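You operate a simulated robot arm through the tools that you are given. There is no shell and no other tool.

You are at the controls of a simulated robot arm. One attempt, no reset.

## Task
Sift one scoop of stony sand over the grey tray; tip the stones in with the pebbles.
Fine: use the yellow scoop and the sieve; both go back where they lay. Set down upright: scoop.

Only the result counts: the job must be done as asked and must still hold three seconds after the hand-in. Knocking over, shifting, dropping, spilling or breaking anything else fails it.

## Robot
A 6-joint arm with a two-finger gripper, fixed in place. Base frame: the origin is on the floor under the middle of its stand, x ahead of it, y to its left, z up; the work surface is at about z = 0.84. Readings come in m, degrees, newtons and seconds.
It reaches about 1.298 m from its shoulder. Its first joint turns from -149.0 to 149.0 degrees. Payload 1.57 kg.
Tool frame: the origin (TCP) lies between the finger pads and is the grasp point; the fingertips stand 0.021 m ahead of it; z points along the fingers, y is the line along which they close. The gripper opens to 0.07 m; its body begins 0.05 m behind the TCP.
Orientation is told as [roll, pitch, yaw] about the base's x, y, z axes, in that order, counted from this pose: with the fingers straight down and closing along the base's y, the tool's x points along the base's -x, its y along +y and its z along -z.

## Interface
- The arm moves only by the tool jog_arm. Its argument "targets" is a list of rows, each a list of 7 numbers: the turn, a rotation vector about the base's x, y, z in units of 120 degrees (1.0 is 120 degrees), then the shift along the base's x, y, z in units of 300 mm (1.0 is 300 mm), then the finger opening in m, from 0 to 0.07. In form: [[wx, wy, wz, dx, dy, dz, jaw], ...]. A call has 1 to 20 rows; each row is the pose to reach, as a shift and turn from the pose commanded when the call began. A call with a number of a shift or a turn outside -1 to 1 is refused whole. Rows are played at 5 a second. More than 0.05 m and 8.6 degrees between two rows, or a gripper value outside its range, and nothing of the call is played. A pose out of reach is approached as far as the arm can. The call stops where the force on the tool passes 40 N (or 10 N more than at its start, if that is more) or the arm is blocked; 0.2 s more then pass. Each finger travels about 0.1037 m/s and halts on what it meets, pressing with about 30 N; the grip force reading is that of the motor and also rises with nothing between the fingers. The clock runs only during rows and for 0.2 s after the last one: add rows that repeat a pose to give the fingers time. The reply holds the time, the measured pose of the TCP, the force on the tool along the base axes, the opening and the grip force, in the units named above and with some noise, with the torque about the TCP (base axes, N m) and any sound that the robot's microphone picked up.
- Cameras (640 x 400 px; columns grow to the right, rows downward): "scene" is fixed at [0.3988, 0.4996, 1.4757]; the picture's right is [0.74, 0.67, 0.00], its down [0.23, -0.26, -0.94] and it looks along [-0.63, 0.69, -0.35] (base axes); focal length 214 px, centre (320, 200). "wrist" rides on the gripper at [0.079, 0.004, -0.081] in the tool frame; the picture's right is [-0.05, 1.00, 0.00], its down [-0.67, -0.04, -0.75] and it looks along [-0.74, -0.04, 0.67] (tool axes); focal length 256 px, centre (320, 200). There is no depth. A picture from a camera that has moved, and an enlarged one, comes with that camera's place and axes in the base frame and with its lens.
- snapshot(camera): a new picture of that camera. It takes no simulated time.
- move_column(by): slides the trunk up (or, below 0, down) by that many m; the arm rides with it, the base frame stays. It gives what a move gives, with no picture.
- zoom(camera, box): a new picture of the part [left, top, right, bottom] of that camera's present view, enlarged. It takes no simulated time.
- close_job(): hands the job in; it is judged then, once.

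Nothing tells you positions but the pictures and the camera data. Unless the task says otherwise, let go and move clear before handing in.

The tools are called after "Call:" as name(argument=value, ...) on one line, values as JSON. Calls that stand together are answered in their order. jog_arm: Moves the arm, as the interface text tells. Its arguments: {"type":"object","properties":{"targets":{"type":"array","items":{"type":"array","items":{"type":"number"}}}},"required":["targets"]} The other tools are called the same way: move_column (by) moves the trunk up or down; snapshot (camera) takes a picture; zoom (camera, box) takes an enlarged picture of a part of a camera's view; close_job () hands the job in.

At the start:

```text
time_s: 0.0
tool_pos: [0.2386, 0.6691, 1.2744]
tcp_rot: [-0.1, 0.0, 0.1]
force: [-0.8, -0.6, 0.0]
moment: [0.01, 0.01, -0.01]
width: 0.0701
finger_force: 0.0
trunk travel left (down, up): [-0.956, 0.014]
```

scene: 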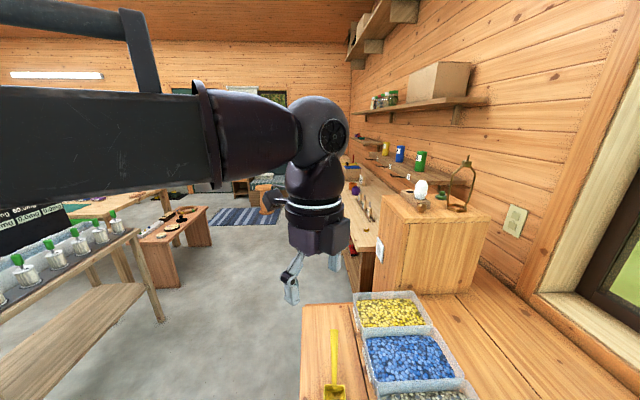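
wrist: 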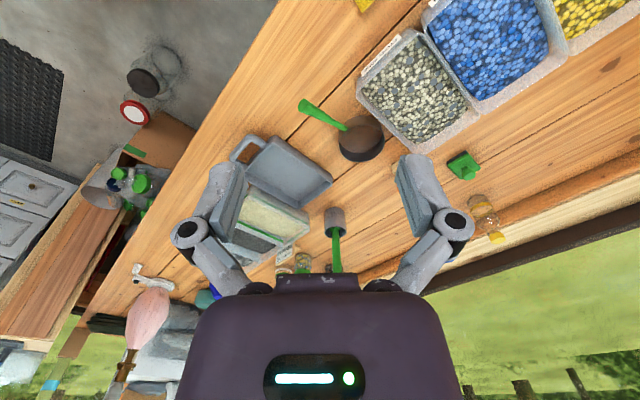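

I see a workbench with trays of yellow, blue and grey pebbles, a yellow scoop, a sieve with a green handle, and a box with sand. I will look closer from both cameras before moving.

Call:
snapshot(camera="wrist")

Call:
zoom(camera="scene", box=[280, 260, 500, 400])

Call:
zoom(camera="wrist", box=[200, 80, 520, 280])

```text
taken
camera wrist: at [0.158, 0.6738, 1.3562], right [0.05, 1.0, 0.0], down [0.67, -0.04, 0.75], along [0.74, -0.04, -0.67], focal length 256 px, centre (320, 200)
```

wrist: 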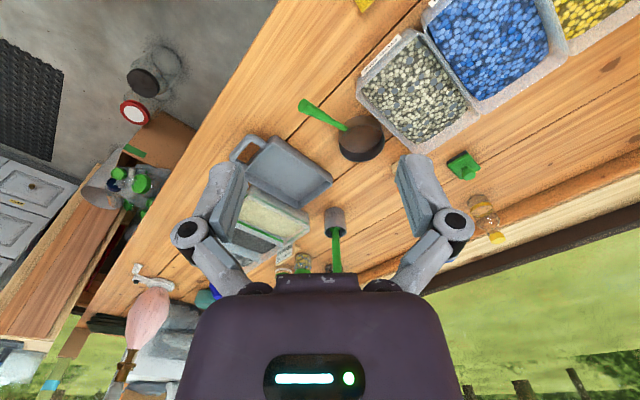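

```text
2.86 times, centred on (390, 330) of scene
camera zoom: at [0.3988, 0.4996, 1.4757], right [0.74, 0.67, 0.0], down [0.23, -0.26, -0.94], along [-0.63, 0.69, -0.35], focal length 613 px, centre (120, -171)
```

zoom: 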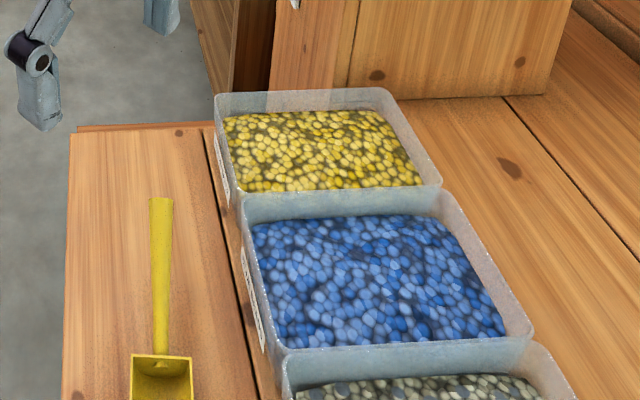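

```text
2.00 times, centred on (360, 180) of wrist
camera zoom: at [0.158, 0.6738, 1.3562], right [0.05, 1.0, 0.0], down [0.67, -0.04, 0.75], along [0.74, -0.04, -0.67], focal length 512 px, centre (240, 240)
```

zoom: 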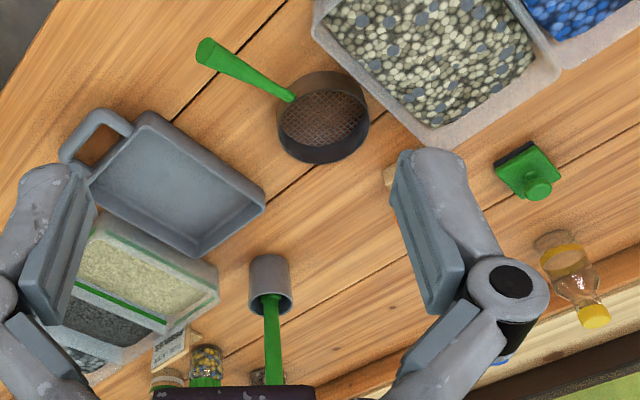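

I'll zoom into several regions to identify the labels and containers.

Call:
zoom(camera="wrist", box=[340, 20, 436, 80])

Call:
zoom(camera="scene", box=[340, 290, 404, 400])

Call:
zoom(camera="wrist", box=[200, 170, 360, 280])

Call:
zoom(camera="wrist", box=[60, 160, 220, 320])

```text
6.67 times, centred on (388, 50) of wrist
camera zoom: at [0.158, 0.6738, 1.3562], right [0.05, 1.0, 0.0], down [0.67, -0.04, 0.75], along [0.74, -0.04, -0.67], focal length 1707 px, centre (-133, 1200)
```

zoom: 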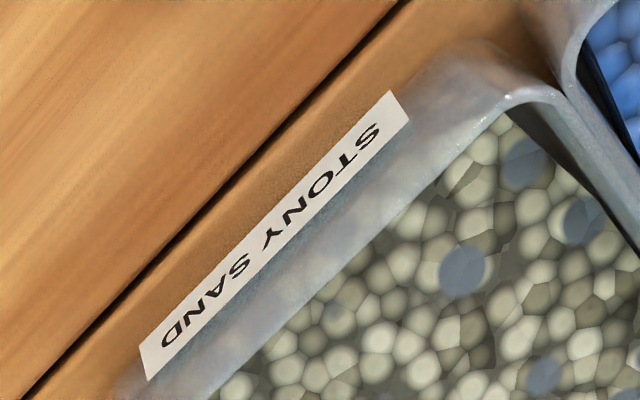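

```text
3.64 times, centred on (372, 345) of scene
camera zoom: at [0.3988, 0.4996, 1.4757], right [0.74, 0.67, 0.0], down [0.23, -0.26, -0.94], along [-0.63, 0.69, -0.35], focal length 780 px, centre (131, -327)
```

zoom: 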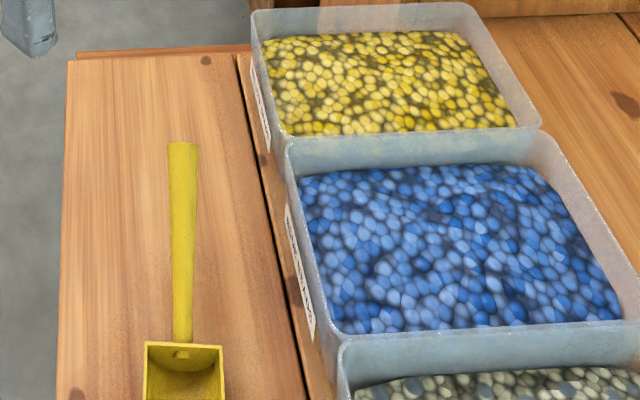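

```text
3.64 times, centred on (280, 225) of wrist
camera zoom: at [0.158, 0.6738, 1.3562], right [0.05, 1.0, 0.0], down [0.67, -0.04, 0.75], along [0.74, -0.04, -0.67], focal length 931 px, centre (466, 109)
```

zoom: 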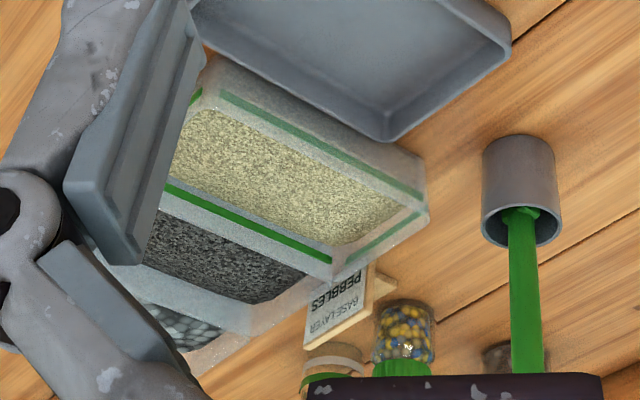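

```text
2.50 times, centred on (140, 240) of wrist
camera zoom: at [0.158, 0.6738, 1.3562], right [0.05, 1.0, 0.0], down [0.67, -0.04, 0.75], along [0.74, -0.04, -0.67], focal length 640 px, centre (770, 100)
```

zoom: 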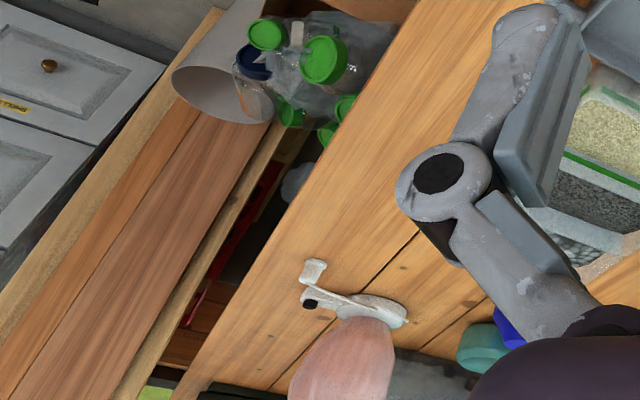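

The stony sand is the grey bin next to the blue one. A multi-compartment box has a "PEBBLES / BASE LAYER" sign near it. I'll move the arm high over the bench to look at that box and its signs.

Call:
jog_arm(targets=[[0, 0, -0.0208, 0.0875, -0.0912, 0.012, 0.07], [0, 0, -0.0417, 0.175, -0.1825, 0.025, 0.07], [0, 0, -0.0625, 0.2625, -0.2738, 0.037, 0.07], [0, 0, -0.0833, 0.35, -0.365, 0.05, 0.07], [0, 0, -0.1042, 0.4375, -0.4563, 0.062, 0.07], [0, 0, -0.125, 0.525, -0.5475, 0.075, 0.07], [0, 0, -0.1458, 0.6125, -0.6388, 0.087, 0.07], [0, 0, -0.1667, 0.7, -0.73, 0.1, 0.07]])

Call:
snapshot(camera="wrist")

Call:
snapshot(camera="scene")

```text
time_s: 1.8
tool_pos: [0.4483, 0.4501, 1.2748]
tcp_rot: [0.1, 0.0, -19.9]
force: [0.2, -0.2, -0.2]
moment: [0.0, 0.01, 0.01]
width: 0.0699
finger_force: 0.1
out of reach, approached as far as the arm can: row 2, 3, 4, 5, 6, 7, 8
trunk travel left (down, up): [-0.956, 0.014]
```

```text
taken
camera wrist: at [0.3738, 0.4817, 1.3563], right [0.39, 0.92, 0.0], down [0.61, -0.26, 0.74], along [0.69, -0.29, -0.67], focal length 256 px, centre (320, 200)
```

wrist: 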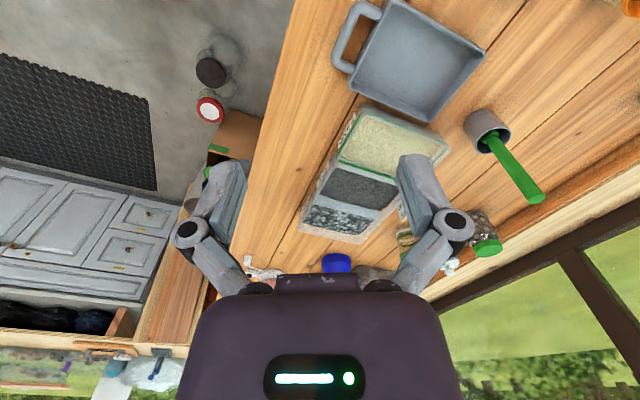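

```text
taken
```

scene: 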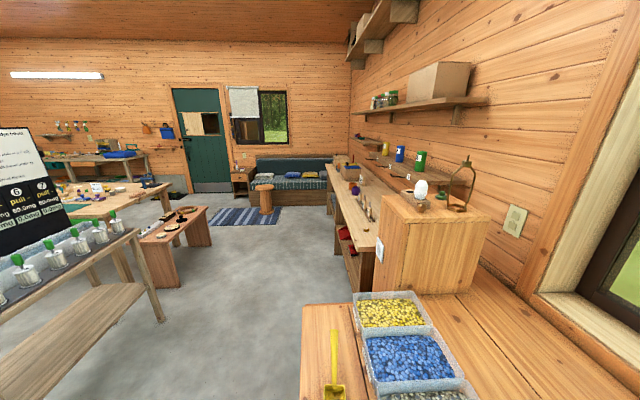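

The box has three compartments (sand, gravel, grey pebbles). I'll zoom in to read it and the sign.

Call:
zoom(camera="wrist", box=[280, 90, 480, 260])

Call:
zoom(camera="wrist", box=[320, 0, 560, 150])

```text
2.35 times, centred on (380, 175) of wrist
camera zoom: at [0.3738, 0.4817, 1.3563], right [0.39, 0.92, 0.0], down [0.61, -0.26, 0.74], along [0.69, -0.29, -0.67], focal length 602 px, centre (179, 259)
```

zoom: 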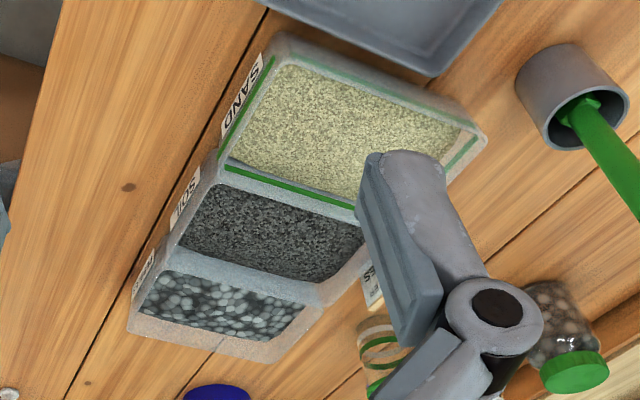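

```text
2.67 times, centred on (440, 75) of wrist
camera zoom: at [0.3738, 0.4817, 1.3563], right [0.39, 0.92, 0.0], down [0.61, -0.26, 0.74], along [0.69, -0.29, -0.67], focal length 683 px, centre (0, 533)
```

zoom: 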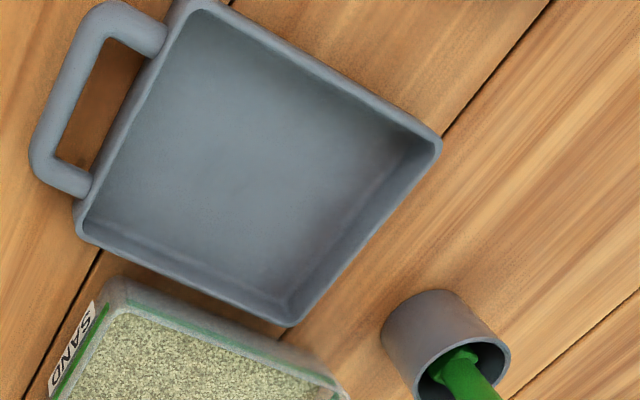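

There are bins labelled SAND, SOIL and a third whose label I need to read.

Call:
zoom(camera="wrist", box=[316, 185, 364, 230])

Call:
zoom(camera="wrist", box=[390, 190, 450, 250])

```text
8.89 times, centred on (340, 208) of wrist
camera zoom: at [0.3738, 0.4817, 1.3563], right [0.39, 0.92, 0.0], down [0.61, -0.26, 0.74], along [0.69, -0.29, -0.67], focal length 2276 px, centre (142, 133)
```

zoom: 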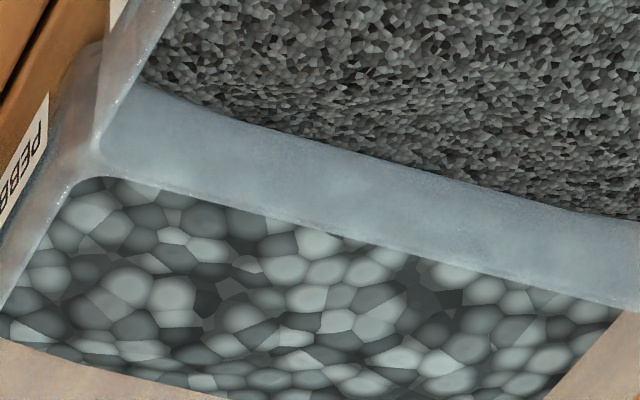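

```text
6.67 times, centred on (420, 220) of wrist
camera zoom: at [0.3738, 0.4817, 1.3563], right [0.39, 0.92, 0.0], down [0.61, -0.26, 0.74], along [0.69, -0.29, -0.67], focal length 1707 px, centre (-347, 67)
```

zoom: 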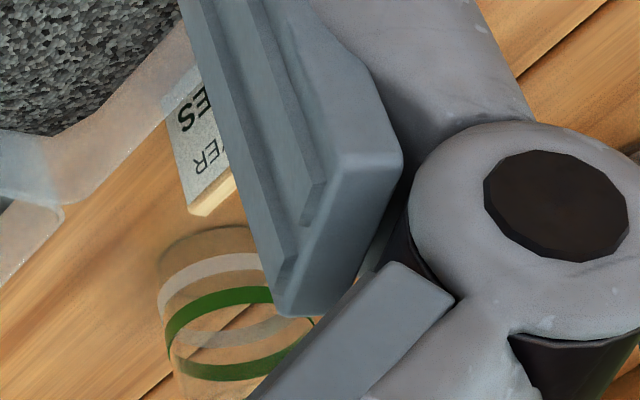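

The third bin's label reads "PEBB…", so that is the pebble target. Next I'll go over the scoop with the camera aligned to the bench axis and look at it.

Call:
jog_arm(targets=[[0, 0, -0.025, -0.09, 0.1, -0.03, 0.07], [0, 0, -0.05, -0.18, 0.2, -0.06, 0.07], [0, 0, -0.075, -0.27, 0.3, -0.09, 0.07], [0, 0, -0.1, -0.36, 0.4, -0.12, 0.07], [0, 0, -0.125, -0.45, 0.5, -0.15, 0.07], [0, 0, -0.15, -0.54, 0.6, -0.18, 0.07], [0, 0, -0.175, -0.63, 0.7, -0.21, 0.07], [0, 0, -0.2, -0.72, 0.8, -0.24, 0.07], [0, 0, -0.225, -0.81, 0.9, -0.27, 0.07], [0, 0, -0.25, -0.9, 1.0, -0.3, 0.07]])

Call:
snapshot(camera="wrist")

Call:
snapshot(camera="scene")

```text
time_s: 4.0
tool_pos: [0.1731, 0.7488, 1.2738]
tcp_rot: [0.0, 0.0, -50.1]
force: [-0.9, -0.1, -0.4]
moment: [-0.03, -0.04, -0.02]
width: 0.0699
finger_force: 0.0
out of reach, approached as far as the arm can: row 1, 2, 3, 4, 5, 6, 7, 8, 9, 10
trunk travel left (down, up): [-0.956, 0.014]
```

```text
taken
camera wrist: at [0.1249, 0.8133, 1.3559], right [0.8, 0.6, 0.0], down [0.4, -0.53, 0.75], along [0.45, -0.6, -0.67], focal length 256 px, centre (320, 200)
```

wrist: 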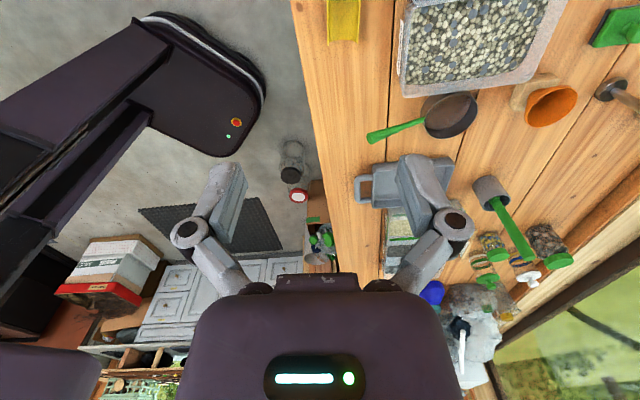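

```text
taken
```

scene: 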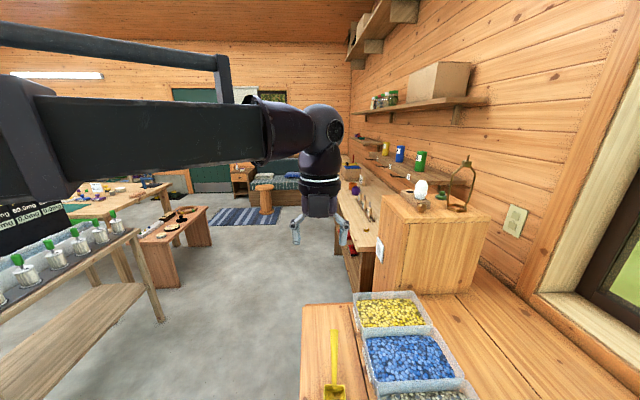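

The vertical position did not follow the commands, so height seems to come only from the trunk column. I'll test a small tilt to learn how the wrist moves.

Call:
jog_arm(targets=[[0.0511, 0.0429, 0, 0, 0, 0, 0.07], [0.1021, 0.0857, 0, 0, 0, 0, 0.07], [0.1532, 0.1286, 0, 0, 0, 0, 0.07]])

```text
time_s: 4.8
tool_pos: [0.1764, 0.7501, 1.2901]
tcp_rot: [-0.1, 24.1, -50.1]
force: [-0.5, -0.5, 0.3]
moment: [0.0, 0.0, -0.01]
width: 0.0702
finger_force: 0.0
out of reach, approached as far as the arm can: row 2, 3
trunk travel left (down, up): [-0.956, 0.014]
```

The wrist tilts about a point ~0.187 m above the TCP; z is set by the column. I'll tilt further so the camera looks straight down, then look.

Call:
jog_arm(targets=[[0.0511, 0.0429, 0, 0, 0.02, 0, 0.07], [0.1021, 0.0857, 0, 0, 0.05, 0, 0.07], [0.1532, 0.1286, 0, 0, 0.1, 0, 0.07]])

Call:
snapshot(camera="wrist")

Call:
zoom(camera="wrist", box=[200, 0, 440, 150])

```text
time_s: 5.6
tool_pos: [0.18, 0.7792, 1.3357]
tcp_rot: [0.0, 48.0, -50.0]
force: [-0.2, 0.0, 0.6]
moment: [0.0, 0.02, -0.04]
width: 0.0701
finger_force: 0.1
out of reach, approached as far as the arm can: row 1, 2, 3
trunk travel left (down, up): [-0.956, 0.014]
```

```text
taken
camera wrist: at [0.1861, 0.7771, 1.4498], right [0.79, 0.61, -0.04], down [0.62, -0.79, 0.0], along [-0.03, -0.03, -1.0], focal length 256 px, centre (320, 200)
```

wrist: 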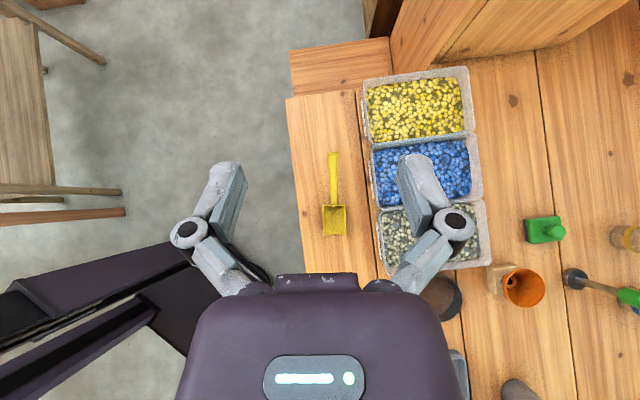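

```text
2.67 times, centred on (320, 75) of wrist
camera zoom: at [0.1861, 0.7771, 1.4498], right [0.79, 0.61, -0.04], down [0.62, -0.79, 0.0], along [-0.03, -0.03, -1.0], focal length 683 px, centre (320, 533)
```

zoom: 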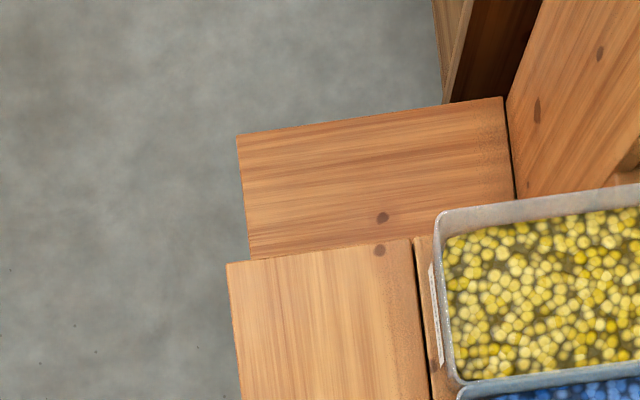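

I have a good overhead view now: the scoop bowl is near (0.22, 0.75), its handle rises toward (0.13, 0.857). The bins run along a bench axis of about −46°. Next I'll slide the overhead view along to the sieve and tray.

Call:
jog_arm(targets=[[0, 0, 0, 0.12, -0.06, 0.057, 0.07], [0, 0, 0, 0.24, -0.12, 0.114, 0.07], [0, 0, 0, 0.36, -0.18, 0.171, 0.07], [0, 0, 0, 0.48, -0.24, 0.228, 0.07], [0, 0, 0, 0.6, -0.3, 0.285, 0.07], [0, 0, 0, 0.72, -0.36, 0.342, 0.07], [0, 0, 0, 0.84, -0.42, 0.4, 0.07], [0, 0, 0, 0.95, -0.5, 0.4, 0.07]])

Call:
snapshot(camera="wrist")

```text
time_s: 7.4
tool_pos: [0.4606, 0.6317, 1.3355]
tcp_rot: [-0.1, 48.1, -50.0]
force: [-1.0, 0.5, 0.0]
moment: [-0.04, 0.01, -0.02]
width: 0.07
finger_force: 0.0
out of reach, approached as far as the arm can: row 1, 2, 3, 4, 5, 6, 7, 8
trunk travel left (down, up): [-0.956, 0.014]
```

```text
taken
camera wrist: at [0.4668, 0.6282, 1.4498], right [0.79, 0.61, -0.04], down [0.62, -0.79, 0.0], along [-0.03, -0.03, -1.0], focal length 256 px, centre (320, 200)
```

wrist: 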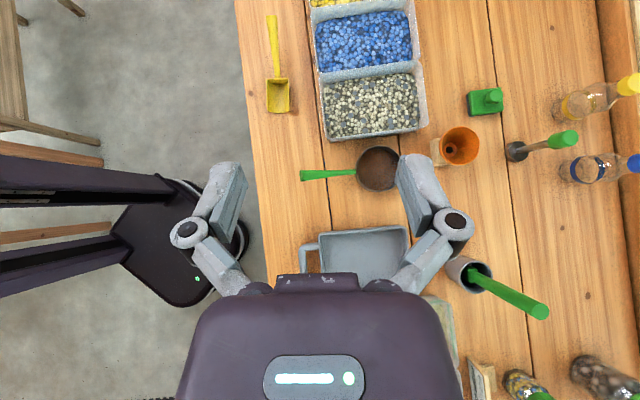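

I see the whole row now: sieve near (0.507, 0.753) with its handle toward the front, grey tray next to it. I'll turn the wrist to yaw 45° (needed for the sieve handle anyway) while moving along to see the tray, sand, soil and pebble bins.

Call:
jog_arm(targets=[[0, 0, 0.066, 0.04, -0.03, 0, 0.07], [0, 0, 0.132, 0.08, -0.06, 0, 0.07], [0, 0, 0.198, 0.12, -0.09, 0, 0.07], [0, 0, 0.264, 0.16, -0.12, 0, 0.07], [0, 0, 0.33, 0.2, -0.15, 0, 0.07], [0, 0, 0.396, 0.24, -0.18, 0, 0.07], [0, 0, 0.462, 0.28, -0.21, 0, 0.07], [0, 0, 0.528, 0.32, -0.24, 0, 0.07], [0, 0, 0.594, 0.36, -0.27, 0, 0.07], [0, 0, 0.66, 0.4, -0.3, 0, 0.07], [0, 0, 0.726, 0.44, -0.33, 0, 0.07], [0, 0, 0.792, 0.48, -0.36, 0, 0.07]])

Call:
snapshot(camera="wrist")

Call:
snapshot(camera="scene")

```text
time_s: 9.8
tool_pos: [0.5557, 0.5688, 1.296]
tcp_rot: [3.8, 27.7, 30.0]
force: [-24.6, 29.0, -1.7]
moment: [-3.92, -3.38, -1.29]
width: 0.0701
finger_force: 0.0
out of reach, approached as far as the arm can: row 5, 6, 7, 8, 9, 10, 11
trunk travel left (down, up): [-0.956, 0.014]
stopped in row 11: the force on the tool passed its limit at 170 N (the readings are from after the stop); the commanded pose is now the measured one
```

```text
taken
camera wrist: at [0.5276, 0.552, 1.4053], right [-0.43, 0.9, 0.03], down [0.85, 0.39, 0.35], along [0.3, 0.18, -0.94], focal length 256 px, centre (320, 200)
```

wrist: 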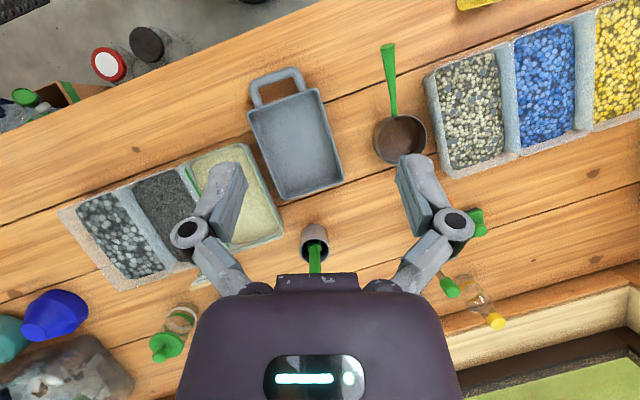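

```text
taken
```

scene: 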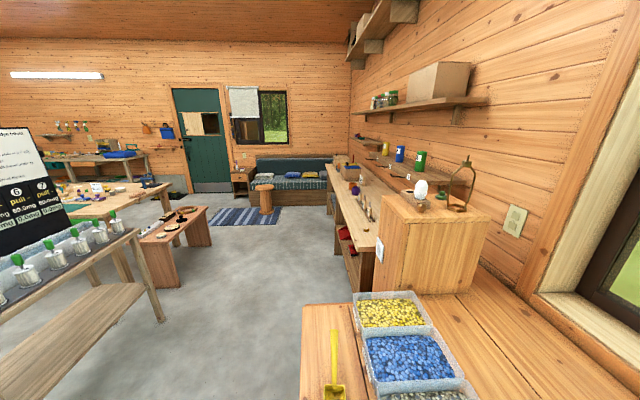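

The arm stopped on contact at about z 1.43 (probably the wrist against its own forearm; nothing on the bench seems touched). I'll back off and bring the tool upright again.

Call:
jog_arm(targets=[[0.022, -0.054, 0.0019, -0.05, 0.04, 0, 0.07], [0.044, -0.108, 0.0037, -0.1, 0.08, 0, 0.07], [0.066, -0.162, 0.0056, -0.15, 0.12, 0, 0.07], [0.088, -0.216, 0.0075, -0.2, 0.16, 0, 0.07]])

Call:
snapshot(camera="scene")

Call:
snapshot(camera="wrist")

```text
time_s: 10.8
tool_pos: [0.4987, 0.6172, 1.275]
tcp_rot: [-0.2, -0.2, 30.2]
force: [0.8, -0.3, -0.2]
moment: [0.02, -0.02, 0.0]
width: 0.07
finger_force: 0.0
out of reach, approached as far as the arm can: row 1, 2, 3, 4
trunk travel left (down, up): [-0.956, 0.014]
```

```text
taken
```

scene: 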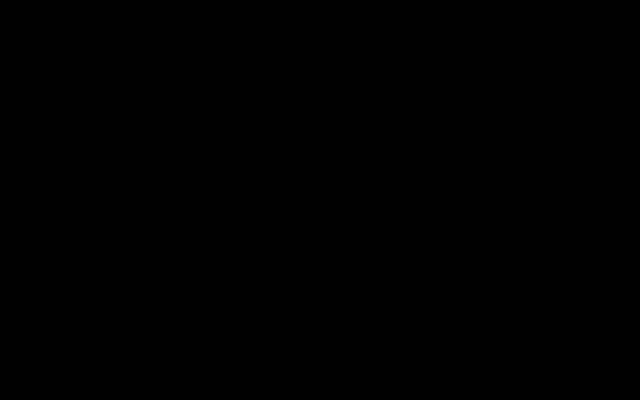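

```text
taken
camera wrist: at [0.4253, 0.581, 1.3561], right [-0.46, 0.89, 0.0], down [0.59, 0.31, 0.75], along [0.67, 0.34, -0.66], focal length 256 px, centre (320, 200)
```

wrist: 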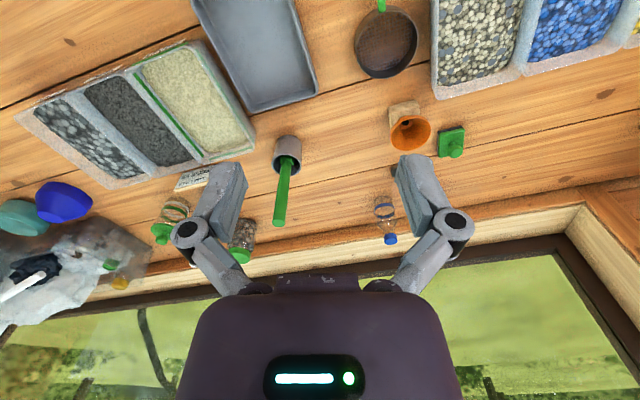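

Upright again; the scene camera is just hidden by the forearm. I'll turn to yaw 45° and test how far it tilts from there.

Call:
jog_arm(targets=[[0, 0, 0.062, 0, 0, 0, 0.07], [0, 0, 0.123, 0, 0, 0, 0.07]])

Call:
jog_arm(targets=[[-0.045, 0.045, 0, 0, 0, 0.005, 0.07], [-0.09, 0.09, 0, 0, 0, 0.015, 0.07], [-0.135, 0.135, 0, 0, 0, 0.04, 0.07]])

```text
time_s: 11.4
tool_pos: [0.4969, 0.618, 1.2748]
tcp_rot: [-0.2, -0.1, 45.0]
force: [0.3, -0.4, -0.1]
moment: [-0.02, 0.01, 0.01]
width: 0.07
finger_force: 0.0
trunk travel left (down, up): [-0.956, 0.014]
```

```text
time_s: 12.2
tool_pos: [0.4976, 0.6164, 1.2894]
tcp_rot: [-0.2, 22.9, 45.0]
force: [0.3, 0.0, 1.2]
moment: [-0.03, 0.04, 0.01]
width: 0.0699
finger_force: 0.0
trunk travel left (down, up): [-0.956, 0.014]
```

Call:
jog_arm(targets=[[-0.045, 0.045, 0, 0, 0, 0.038, 0.07], [-0.09, 0.09, 0, 0, 0, 0.085, 0.07], [-0.135, 0.135, 0, 0, 0, 0.14, 0.07]])

Call:
snapshot(camera="wrist")

```text
time_s: 13.0
tool_pos: [0.4969, 0.6174, 1.2919]
tcp_rot: [0.0, 25.5, 44.9]
force: [0.2, 0.0, 0.2]
moment: [-0.04, 0.0, -0.02]
width: 0.07
finger_force: 0.1
out of reach, approached as far as the arm can: row 1, 2, 3
trunk travel left (down, up): [-0.956, 0.014]
```

```text
taken
camera wrist: at [0.467, 0.5933, 1.4004], right [-0.67, 0.74, -0.02], down [0.68, 0.63, 0.39], along [0.3, 0.24, -0.92], focal length 256 px, centre (320, 200)
```

wrist: 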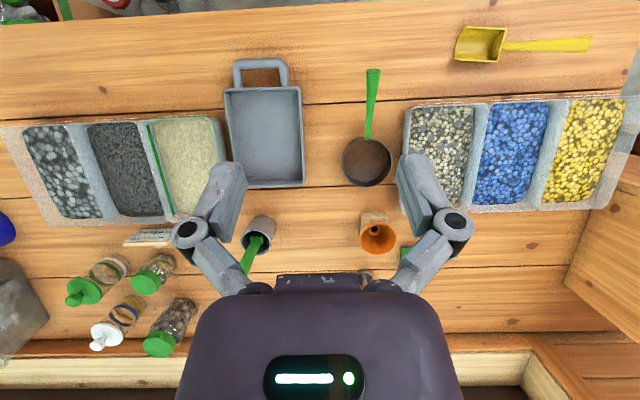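

Very good overall view: left to right along the row are PEBBLES, SOIL, SAND, grey tray, sieve, STONY SAND, blue, yellow, with the scoop in front. Tilting toward the robot is limited to ~25°. I'll go upright over the sieve handle and lower the column for a closer look.

Call:
jog_arm(targets=[[0.037, -0.0385, -0.0054, -0.056, 0.049, -0.02, 0.07], [0.0734, -0.077, -0.0108, -0.112, 0.098, -0.038, 0.07], [0.11, -0.1155, -0.0163, -0.167, 0.146, -0.052, 0.07], [0.1467, -0.154, -0.0217, -0.223, 0.195, -0.058, 0.07]])

Call:
move_column(by=-0.2)

Call:
snapshot(camera="wrist")

```text
time_s: 14.0
tool_pos: [0.4296, 0.678, 1.2755]
tcp_rot: [0.1, -0.2, 42.3]
force: [-0.7, 0.3, -0.2]
moment: [0.03, 0.01, -0.01]
width: 0.0702
finger_force: 0.0
trunk travel left (down, up): [-0.956, 0.014]
```

```text
time_s: 16.1
tool_pos: [0.4291, 0.6783, 1.0745]
tcp_rot: [-0.1, -0.1, 42.4]
force: [-0.4, 0.8, -0.1]
moment: [0.0, 0.04, 0.03]
width: 0.0703
finger_force: 0.1
trunk travel left (down, up): [-0.756, 0.214]
```

```text
taken
camera wrist: at [0.3673, 0.6282, 1.1562], right [-0.63, 0.77, 0.0], down [0.52, 0.42, 0.75], along [0.58, 0.47, -0.67], focal length 256 px, centre (320, 200)
```

wrist: 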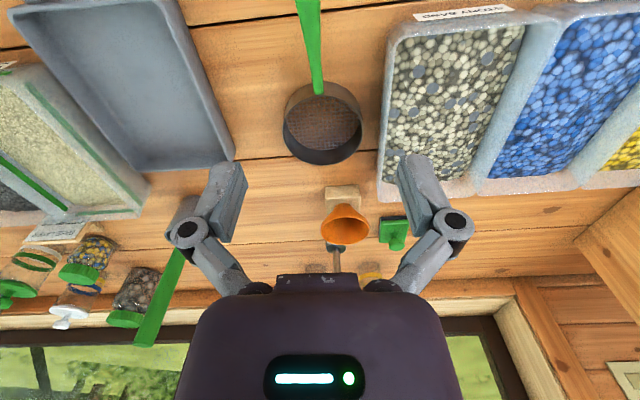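

Call:
zoom(camera="wrist", box=[250, 0, 410, 180])

Call:
zoom(camera="wrist", box=[0, 0, 260, 180])

```text
2.22 times, centred on (330, 90) of wrist
camera zoom: at [0.3673, 0.6282, 1.1562], right [-0.63, 0.77, 0.0], down [0.52, 0.42, 0.75], along [0.58, 0.47, -0.67], focal length 569 px, centre (298, 444)
```

zoom: 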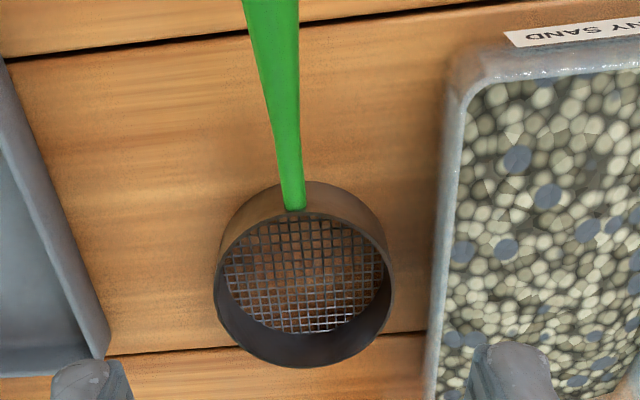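

```text
2.22 times, centred on (130, 90) of wrist
camera zoom: at [0.3673, 0.6282, 1.1562], right [-0.63, 0.77, 0.0], down [0.52, 0.42, 0.75], along [0.58, 0.47, -0.67], focal length 569 px, centre (742, 444)
```

zoom: 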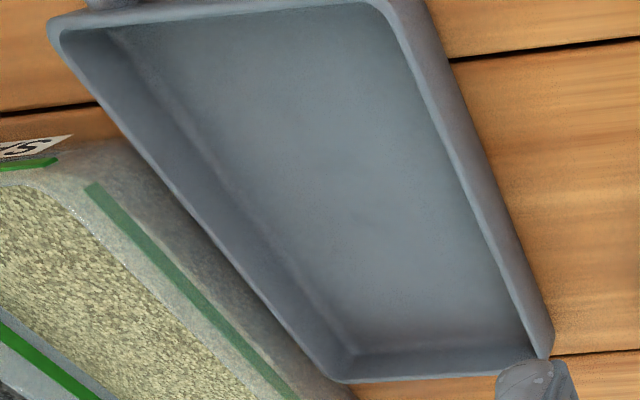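

Sieve rim ≈ 0.098 m across, centred near (0.505, 0.745), with a flat green handle. The tray is about 0.145 × 0.185 m centred near (0.609, 0.565). I want the profile heights, so I'll back off to the front and tilt the camera toward horizontal.

Call:
jog_arm(targets=[[0.0421, -0.0461, 0, -0.01, -0.135, 0.005, 0.07], [0.0842, -0.0923, 0, -0.02, -0.27, 0.021, 0.07], [0.1264, -0.1385, 0, -0.03, -0.405, 0.047, 0.07], [0.1685, -0.1846, 0, -0.04, -0.541, 0.083, 0.07]])

Call:
move_column(by=-0.17)

Call:
snapshot(camera="wrist")

```text
time_s: 17.1
tool_pos: [0.4137, 0.5148, 1.1006]
tcp_rot: [0.1, -30.2, 42.3]
force: [0.3, -0.8, 0.0]
moment: [0.01, 0.01, 0.02]
width: 0.0701
finger_force: 0.0
trunk travel left (down, up): [-0.756, 0.214]
```

```text
time_s: 19.1
tool_pos: [0.4121, 0.5164, 0.9291]
tcp_rot: [0.1, -30.1, 42.4]
force: [-0.4, -0.2, -0.5]
moment: [-0.01, 0.01, 0.02]
width: 0.0702
finger_force: 0.1
trunk travel left (down, up): [-0.586, 0.384]
```

```text
taken
camera wrist: at [0.329, 0.4457, 0.9607], right [-0.64, 0.77, 0.03], down [0.17, 0.11, 0.98], along [0.75, 0.63, -0.2], focal length 256 px, centre (320, 200)
```

wrist: 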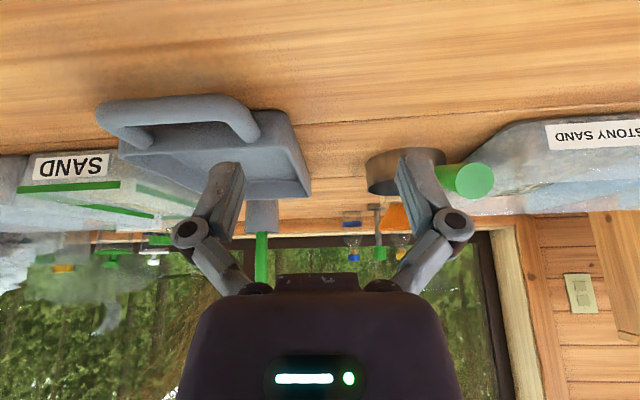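

Call:
zoom(camera="wrist", box=[340, 110, 520, 222])

Call:
zoom(camera="wrist", box=[80, 70, 340, 232])

```text
3.56 times, centred on (430, 166) of wrist
camera zoom: at [0.329, 0.4457, 0.9607], right [-0.64, 0.77, 0.03], down [0.17, 0.11, 0.98], along [0.75, 0.63, -0.2], focal length 910 px, centre (-71, 321)
```

zoom: 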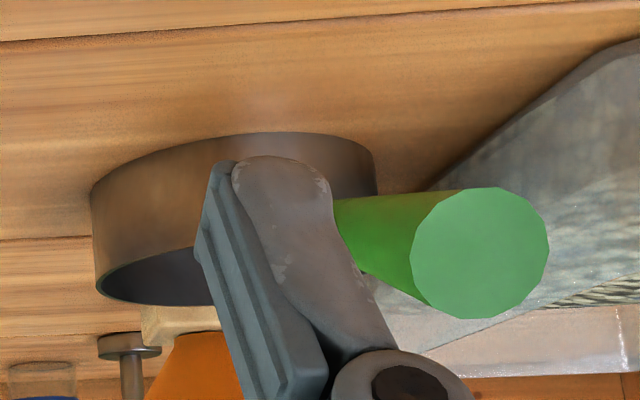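

```text
2.46 times, centred on (210, 151) of wrist
camera zoom: at [0.329, 0.4457, 0.9607], right [-0.64, 0.77, 0.03], down [0.17, 0.11, 0.98], along [0.75, 0.63, -0.2], focal length 630 px, centre (591, 321)
```

zoom: 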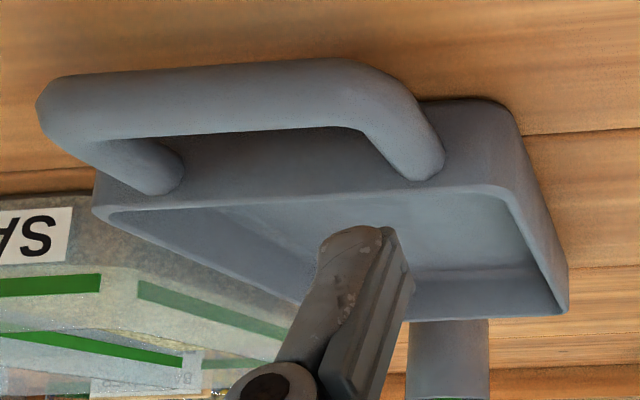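

The sieve handle is a round cone rising from the rim (z≈0.872) to its end near (0.389, 0.631, 0.916); sieve is ~0.035 m high, tray rim ~0.866. The sieve will fit inside the tray with its handle clearing the rim, so I'll raise, go upright, and hover over the sieve handle for a check.

Call:
move_column(by=0.12)

Call:
jog_arm(targets=[[-0.0344, 0.0365, 0.0032, 0.0215, 0.1127, -0.0297, 0.07], [-0.0688, 0.073, 0.0063, 0.0429, 0.2255, -0.0533, 0.07], [-0.1032, 0.1096, 0.0095, 0.0644, 0.3382, -0.0703, 0.07], [-0.1376, 0.1461, 0.0126, 0.0858, 0.451, -0.0806, 0.07], [-0.172, 0.1826, 0.0158, 0.1073, 0.5637, -0.084, 0.07], [-0.172, 0.1826, 0.0158, 0.1073, 0.5637, -0.084, 0.07]])

Call:
snapshot(camera="wrist")

```text
time_s: 20.6
tool_pos: [0.4126, 0.5168, 1.0489]
tcp_rot: [0.0, -30.1, 42.4]
force: [1.1, -0.1, -0.1]
moment: [-0.02, -0.03, -0.02]
width: 0.0703
finger_force: 0.0
trunk travel left (down, up): [-0.706, 0.264]
```

```text
time_s: 22.0
tool_pos: [0.4469, 0.6849, 1.0233]
tcp_rot: [-0.1, 0.2, 44.4]
force: [-0.2, 1.0, 0.5]
moment: [0.04, -0.03, 0.05]
width: 0.0699
finger_force: 0.1
trunk travel left (down, up): [-0.706, 0.264]
```

```text
taken
camera wrist: at [0.3864, 0.6327, 1.1065], right [-0.66, 0.75, 0.0], down [0.5, 0.44, 0.74], along [0.56, 0.49, -0.67], focal length 256 px, centre (320, 200)
```

wrist: 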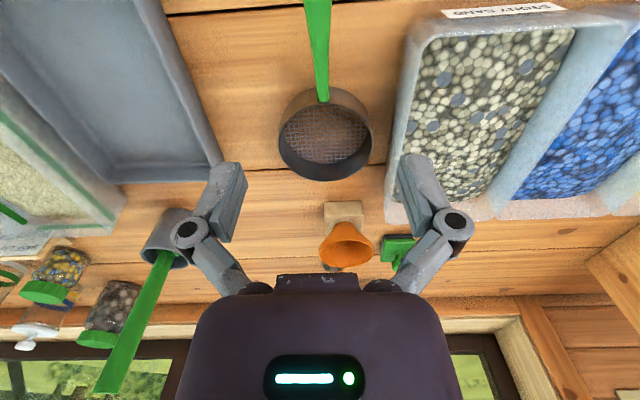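

Call:
zoom(camera="wrist", box=[240, 0, 400, 100])

```text
4.00 times, centred on (320, 50) of wrist
camera zoom: at [0.3864, 0.6327, 1.1065], right [-0.66, 0.75, 0.0], down [0.5, 0.44, 0.74], along [0.56, 0.49, -0.67], focal length 1024 px, centre (320, 800)
```

zoom: 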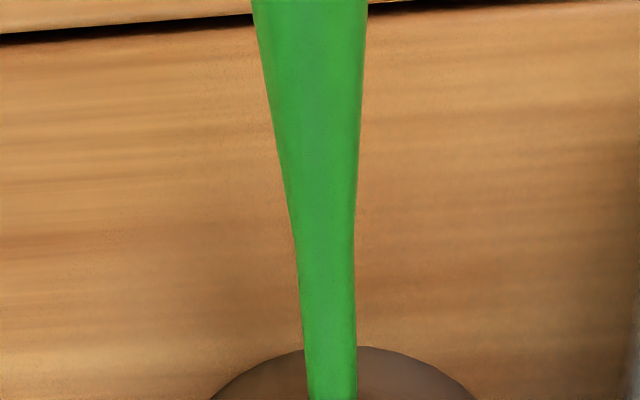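

The handle is aligned within about 1 mm of the finger plane. I'll lower the column around the handle in two steps.

Call:
jog_arm(targets=[[0, 0, 0, -0.0025, 0.003, 0, 0.07]])

Call:
move_column(by=-0.1)

Call:
snapshot(camera="wrist")

```text
time_s: 22.4
tool_pos: [0.4466, 0.6859, 1.0239]
tcp_rot: [0.0, 0.1, 44.4]
force: [0.1, -1.2, -0.1]
moment: [-0.01, -0.01, 0.0]
width: 0.0703
finger_force: 0.0
trunk travel left (down, up): [-0.706, 0.264]
```

```text
time_s: 23.7
tool_pos: [0.4465, 0.6861, 0.9251]
tcp_rot: [0.1, 0.1, 44.3]
force: [-1.1, 0.1, -1.0]
moment: [-0.04, 0.0, 0.03]
width: 0.0698
finger_force: 0.1
trunk travel left (down, up): [-0.606, 0.364]
```

```text
taken
camera wrist: at [0.3857, 0.6336, 1.0064], right [-0.66, 0.75, 0.0], down [0.5, 0.44, 0.74], along [0.56, 0.49, -0.67], focal length 256 px, centre (320, 200)
```

wrist: 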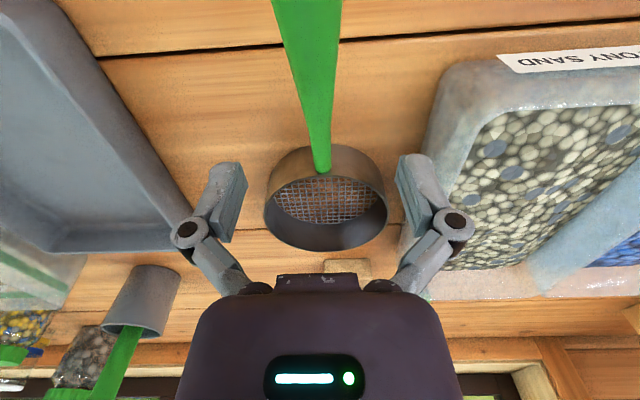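

The stony-sand bin's edge is close to the right finger, so I'll pre-close the jaw to 0.036 m before lowering the last 4 cm.

Call:
jog_arm(targets=[[0, 0, 0, 0, 0, 0, 0.036], [0, 0, 0, 0, 0, 0, 0.036]])

Call:
snapshot(camera="wrist")

```text
time_s: 24.3
tool_pos: [0.4457, 0.6854, 0.924]
tcp_rot: [0.0, -0.1, 44.3]
force: [0.2, -0.1, 0.6]
moment: [-0.01, 0.02, 0.01]
width: 0.0361
finger_force: 0.0
trunk travel left (down, up): [-0.606, 0.364]
```

```text
taken
camera wrist: at [0.3858, 0.6337, 1.0063], right [-0.66, 0.75, 0.0], down [0.5, 0.44, 0.74], along [0.56, 0.49, -0.67], focal length 256 px, centre (320, 200)
```

wrist: 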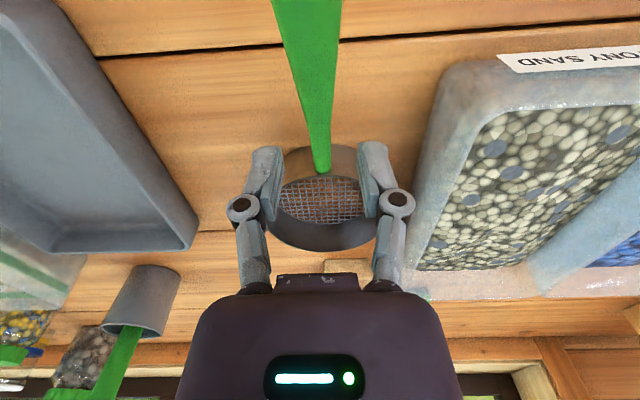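

Call:
move_column(by=-0.04)

Call:
snapshot(camera="wrist")

```text
time_s: 25.1
tool_pos: [0.445, 0.685, 0.8843]
tcp_rot: [0.0, 0.0, 44.3]
force: [-0.6, 1.1, 0.1]
moment: [0.03, 0.01, 0.01]
width: 0.036
finger_force: 0.1
trunk travel left (down, up): [-0.566, 0.404]
```

```text
taken
camera wrist: at [0.3857, 0.6335, 0.9663], right [-0.66, 0.75, 0.0], down [0.5, 0.44, 0.74], along [0.56, 0.49, -0.67], focal length 256 px, centre (320, 200)
```

wrist: 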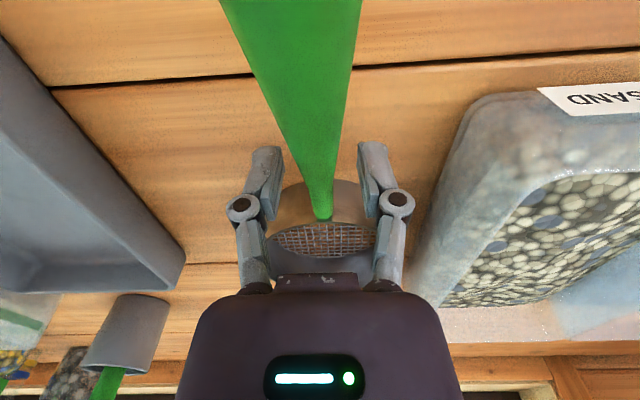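

The handle sits centred between the pads. Closing now.

Call:
jog_arm(targets=[[0, 0, 0, 0, 0, 0, 0.02], [0, 0, 0, 0, 0, 0, 0.005], [0, 0, 0, 0, 0, 0, 0.0], [0, 0, 0, 0, 0, 0, 0.0]])

Call:
snapshot(camera="wrist")

```text
time_s: 26.1
tool_pos: [0.4462, 0.6859, 0.8848]
tcp_rot: [-0.1, 0.0, 44.2]
force: [0.1, 0.8, 2.6]
moment: [0.02, -0.02, -0.01]
width: 0.0223
finger_force: 30.1
trunk travel left (down, up): [-0.566, 0.404]
```

```text
taken
camera wrist: at [0.3857, 0.6336, 0.9664], right [-0.66, 0.75, 0.0], down [0.5, 0.44, 0.74], along [0.56, 0.49, -0.67], focal length 256 px, centre (320, 200)
```

wrist: 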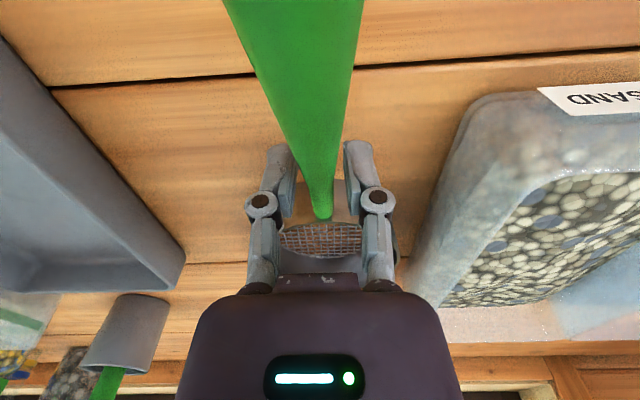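

Gripped at 22 mm with 30 N. I'll lift 2 cm and check it holds level.

Call:
move_column(by=0.03)

Call:
snapshot(camera="wrist")

```text
time_s: 26.9
tool_pos: [0.4468, 0.6852, 0.9142]
tcp_rot: [0.0, 0.0, 44.3]
force: [0.3, -0.7, -1.3]
moment: [-0.07, 0.08, 0.02]
width: 0.0225
finger_force: 29.6
trunk travel left (down, up): [-0.596, 0.374]
```

```text
taken
camera wrist: at [0.3859, 0.6339, 0.9961], right [-0.66, 0.75, 0.0], down [0.5, 0.44, 0.74], along [0.56, 0.49, -0.67], focal length 256 px, centre (320, 200)
```

wrist: 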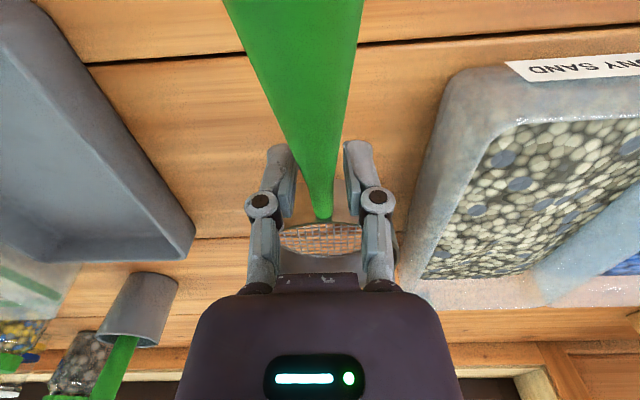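

The sieve lifts level. I'll raise it, carry it over the tray and look before lowering.

Call:
move_column(by=0.1)

Call:
jog_arm(targets=[[0, 0, 0, 0.07, -0.093, 0, 0.0], [0, 0, 0, 0.14, -0.187, 0, 0.0], [0, 0, 0, 0.21, -0.28, 0, 0.0], [0, 0, 0, 0.28, -0.373, 0, 0.0], [0, 0, 0, 0.35, -0.467, 0, 0.0], [0, 0, 0, 0.415, -0.56, 0, 0.0], [0, 0, 0, 0.415, -0.56, 0, 0.0]])

Call:
snapshot(camera="wrist")

```text
time_s: 28.2
tool_pos: [0.4472, 0.6863, 1.0143]
tcp_rot: [0.0, -0.1, 44.3]
force: [0.0, 0.4, -1.5]
moment: [-0.11, 0.11, -0.01]
width: 0.0224
finger_force: 29.9
trunk travel left (down, up): [-0.696, 0.274]
```

```text
time_s: 29.8
tool_pos: [0.5685, 0.5176, 1.015]
tcp_rot: [0.1, 0.0, 44.3]
force: [-0.5, -0.2, -0.6]
moment: [-0.13, 0.11, 0.02]
width: 0.0224
finger_force: 29.9
out of reach, approached as far as the arm can: row 2
trunk travel left (down, up): [-0.696, 0.274]
```

```text
taken
camera wrist: at [0.5079, 0.4664, 1.0962], right [-0.66, 0.75, 0.0], down [0.5, 0.44, 0.74], along [0.56, 0.49, -0.67], focal length 256 px, centre (320, 200)
```

wrist: 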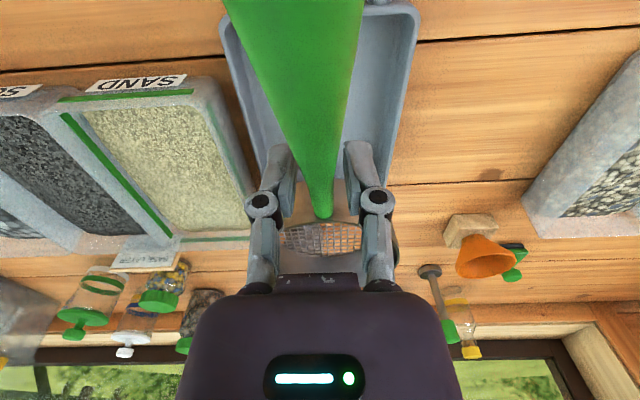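

Call:
zoom(camera="wrist", box=[200, 0, 456, 240])

```text
1.67 times, centred on (328, 120) of wrist
camera zoom: at [0.5079, 0.4664, 1.0962], right [-0.66, 0.75, 0.0], down [0.5, 0.44, 0.74], along [0.56, 0.49, -0.67], focal length 427 px, centre (307, 333)
```

zoom: 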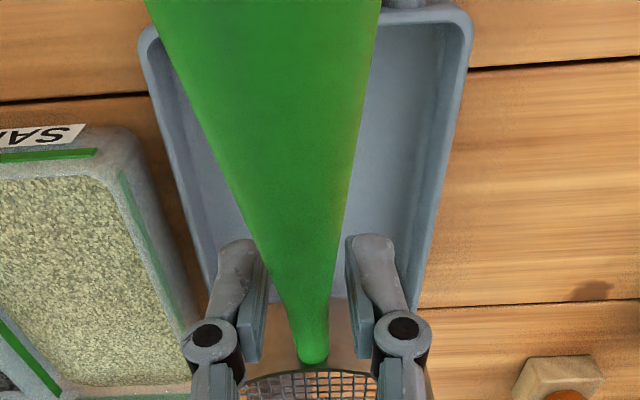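

The sieve is centred over the tray (sieve centre ≈ (0.628, 0.576)). Lowering into the tray in steps.

Call:
move_column(by=-0.118)

Call:
snapshot(camera="wrist")

```text
time_s: 31.3
tool_pos: [0.5691, 0.5182, 0.8976]
tcp_rot: [0.0, 0.0, 44.3]
force: [0.0, 0.7, -1.8]
moment: [-0.13, 0.11, -0.03]
width: 0.0222
finger_force: 29.8
trunk travel left (down, up): [-0.578, 0.392]
```

```text
taken
camera wrist: at [0.5077, 0.4665, 0.9783], right [-0.66, 0.75, 0.0], down [0.5, 0.44, 0.74], along [0.56, 0.49, -0.67], focal length 256 px, centre (320, 200)
```

wrist: 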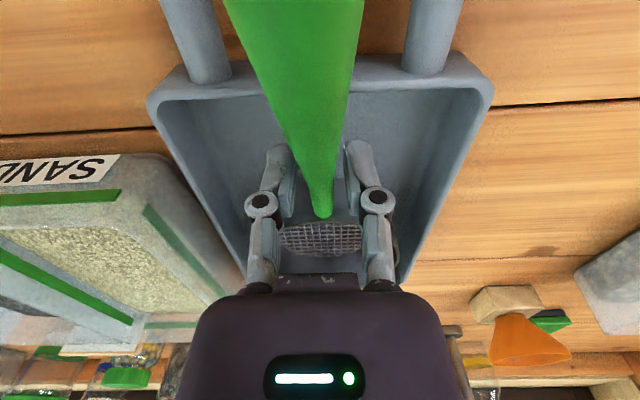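

Call:
move_column(by=-0.006)

```text
time_s: 31.8
tool_pos: [0.5684, 0.5183, 0.8903]
tcp_rot: [0.0, 0.1, 44.3]
force: [-0.5, 0.0, -1.2]
moment: [-0.08, 0.1, -0.03]
width: 0.0224
finger_force: 29.8
trunk travel left (down, up): [-0.572, 0.398]
```

Call:
move_column(by=-0.002)

Call:
move_column(by=-0.002)

```text
time_s: 32.4
tool_pos: [0.5677, 0.52, 0.8894]
tcp_rot: [0.0, -0.1, 44.3]
force: [2.3, 1.0, 12.5]
moment: [0.35, -0.4, -0.01]
width: 0.0223
finger_force: 29.8
trunk travel left (down, up): [-0.57, 0.4]
```

```text
time_s: 32.9
tool_pos: [0.5678, 0.5182, 0.8877]
tcp_rot: [0.0, 0.1, 44.3]
force: [-0.6, -0.1, 7.1]
moment: [0.13, -0.14, -0.02]
width: 0.0216
finger_force: 29.9
trunk travel left (down, up): [-0.568, 0.402]
```

Contact with the tray floor felt (~7 N). Opening the jaw a little and checking that the sieve stays flat.

Call:
jog_arm(targets=[[0, 0, 0, 0, 0, 0, 0.03], [0, 0, 0, 0, 0, 0, 0.04], [0, 0, 0, 0, 0, 0, 0.04]])

Call:
snapshot(camera="wrist")

```text
time_s: 33.7
tool_pos: [0.5687, 0.519, 0.8866]
tcp_rot: [0.1, 0.0, 44.2]
force: [0.5, -1.4, 0.6]
moment: [0.0, 0.02, 0.02]
width: 0.04
finger_force: 0.0
trunk travel left (down, up): [-0.568, 0.402]
```

```text
taken
camera wrist: at [0.5077, 0.4666, 0.9682], right [-0.66, 0.75, 0.0], down [0.5, 0.44, 0.74], along [0.56, 0.49, -0.67], focal length 256 px, centre (320, 200)
```

wrist: 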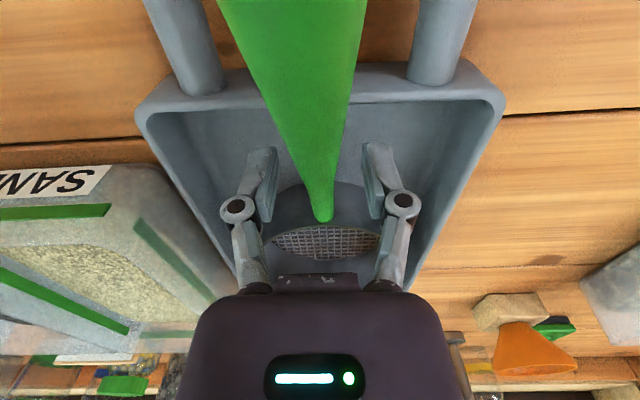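

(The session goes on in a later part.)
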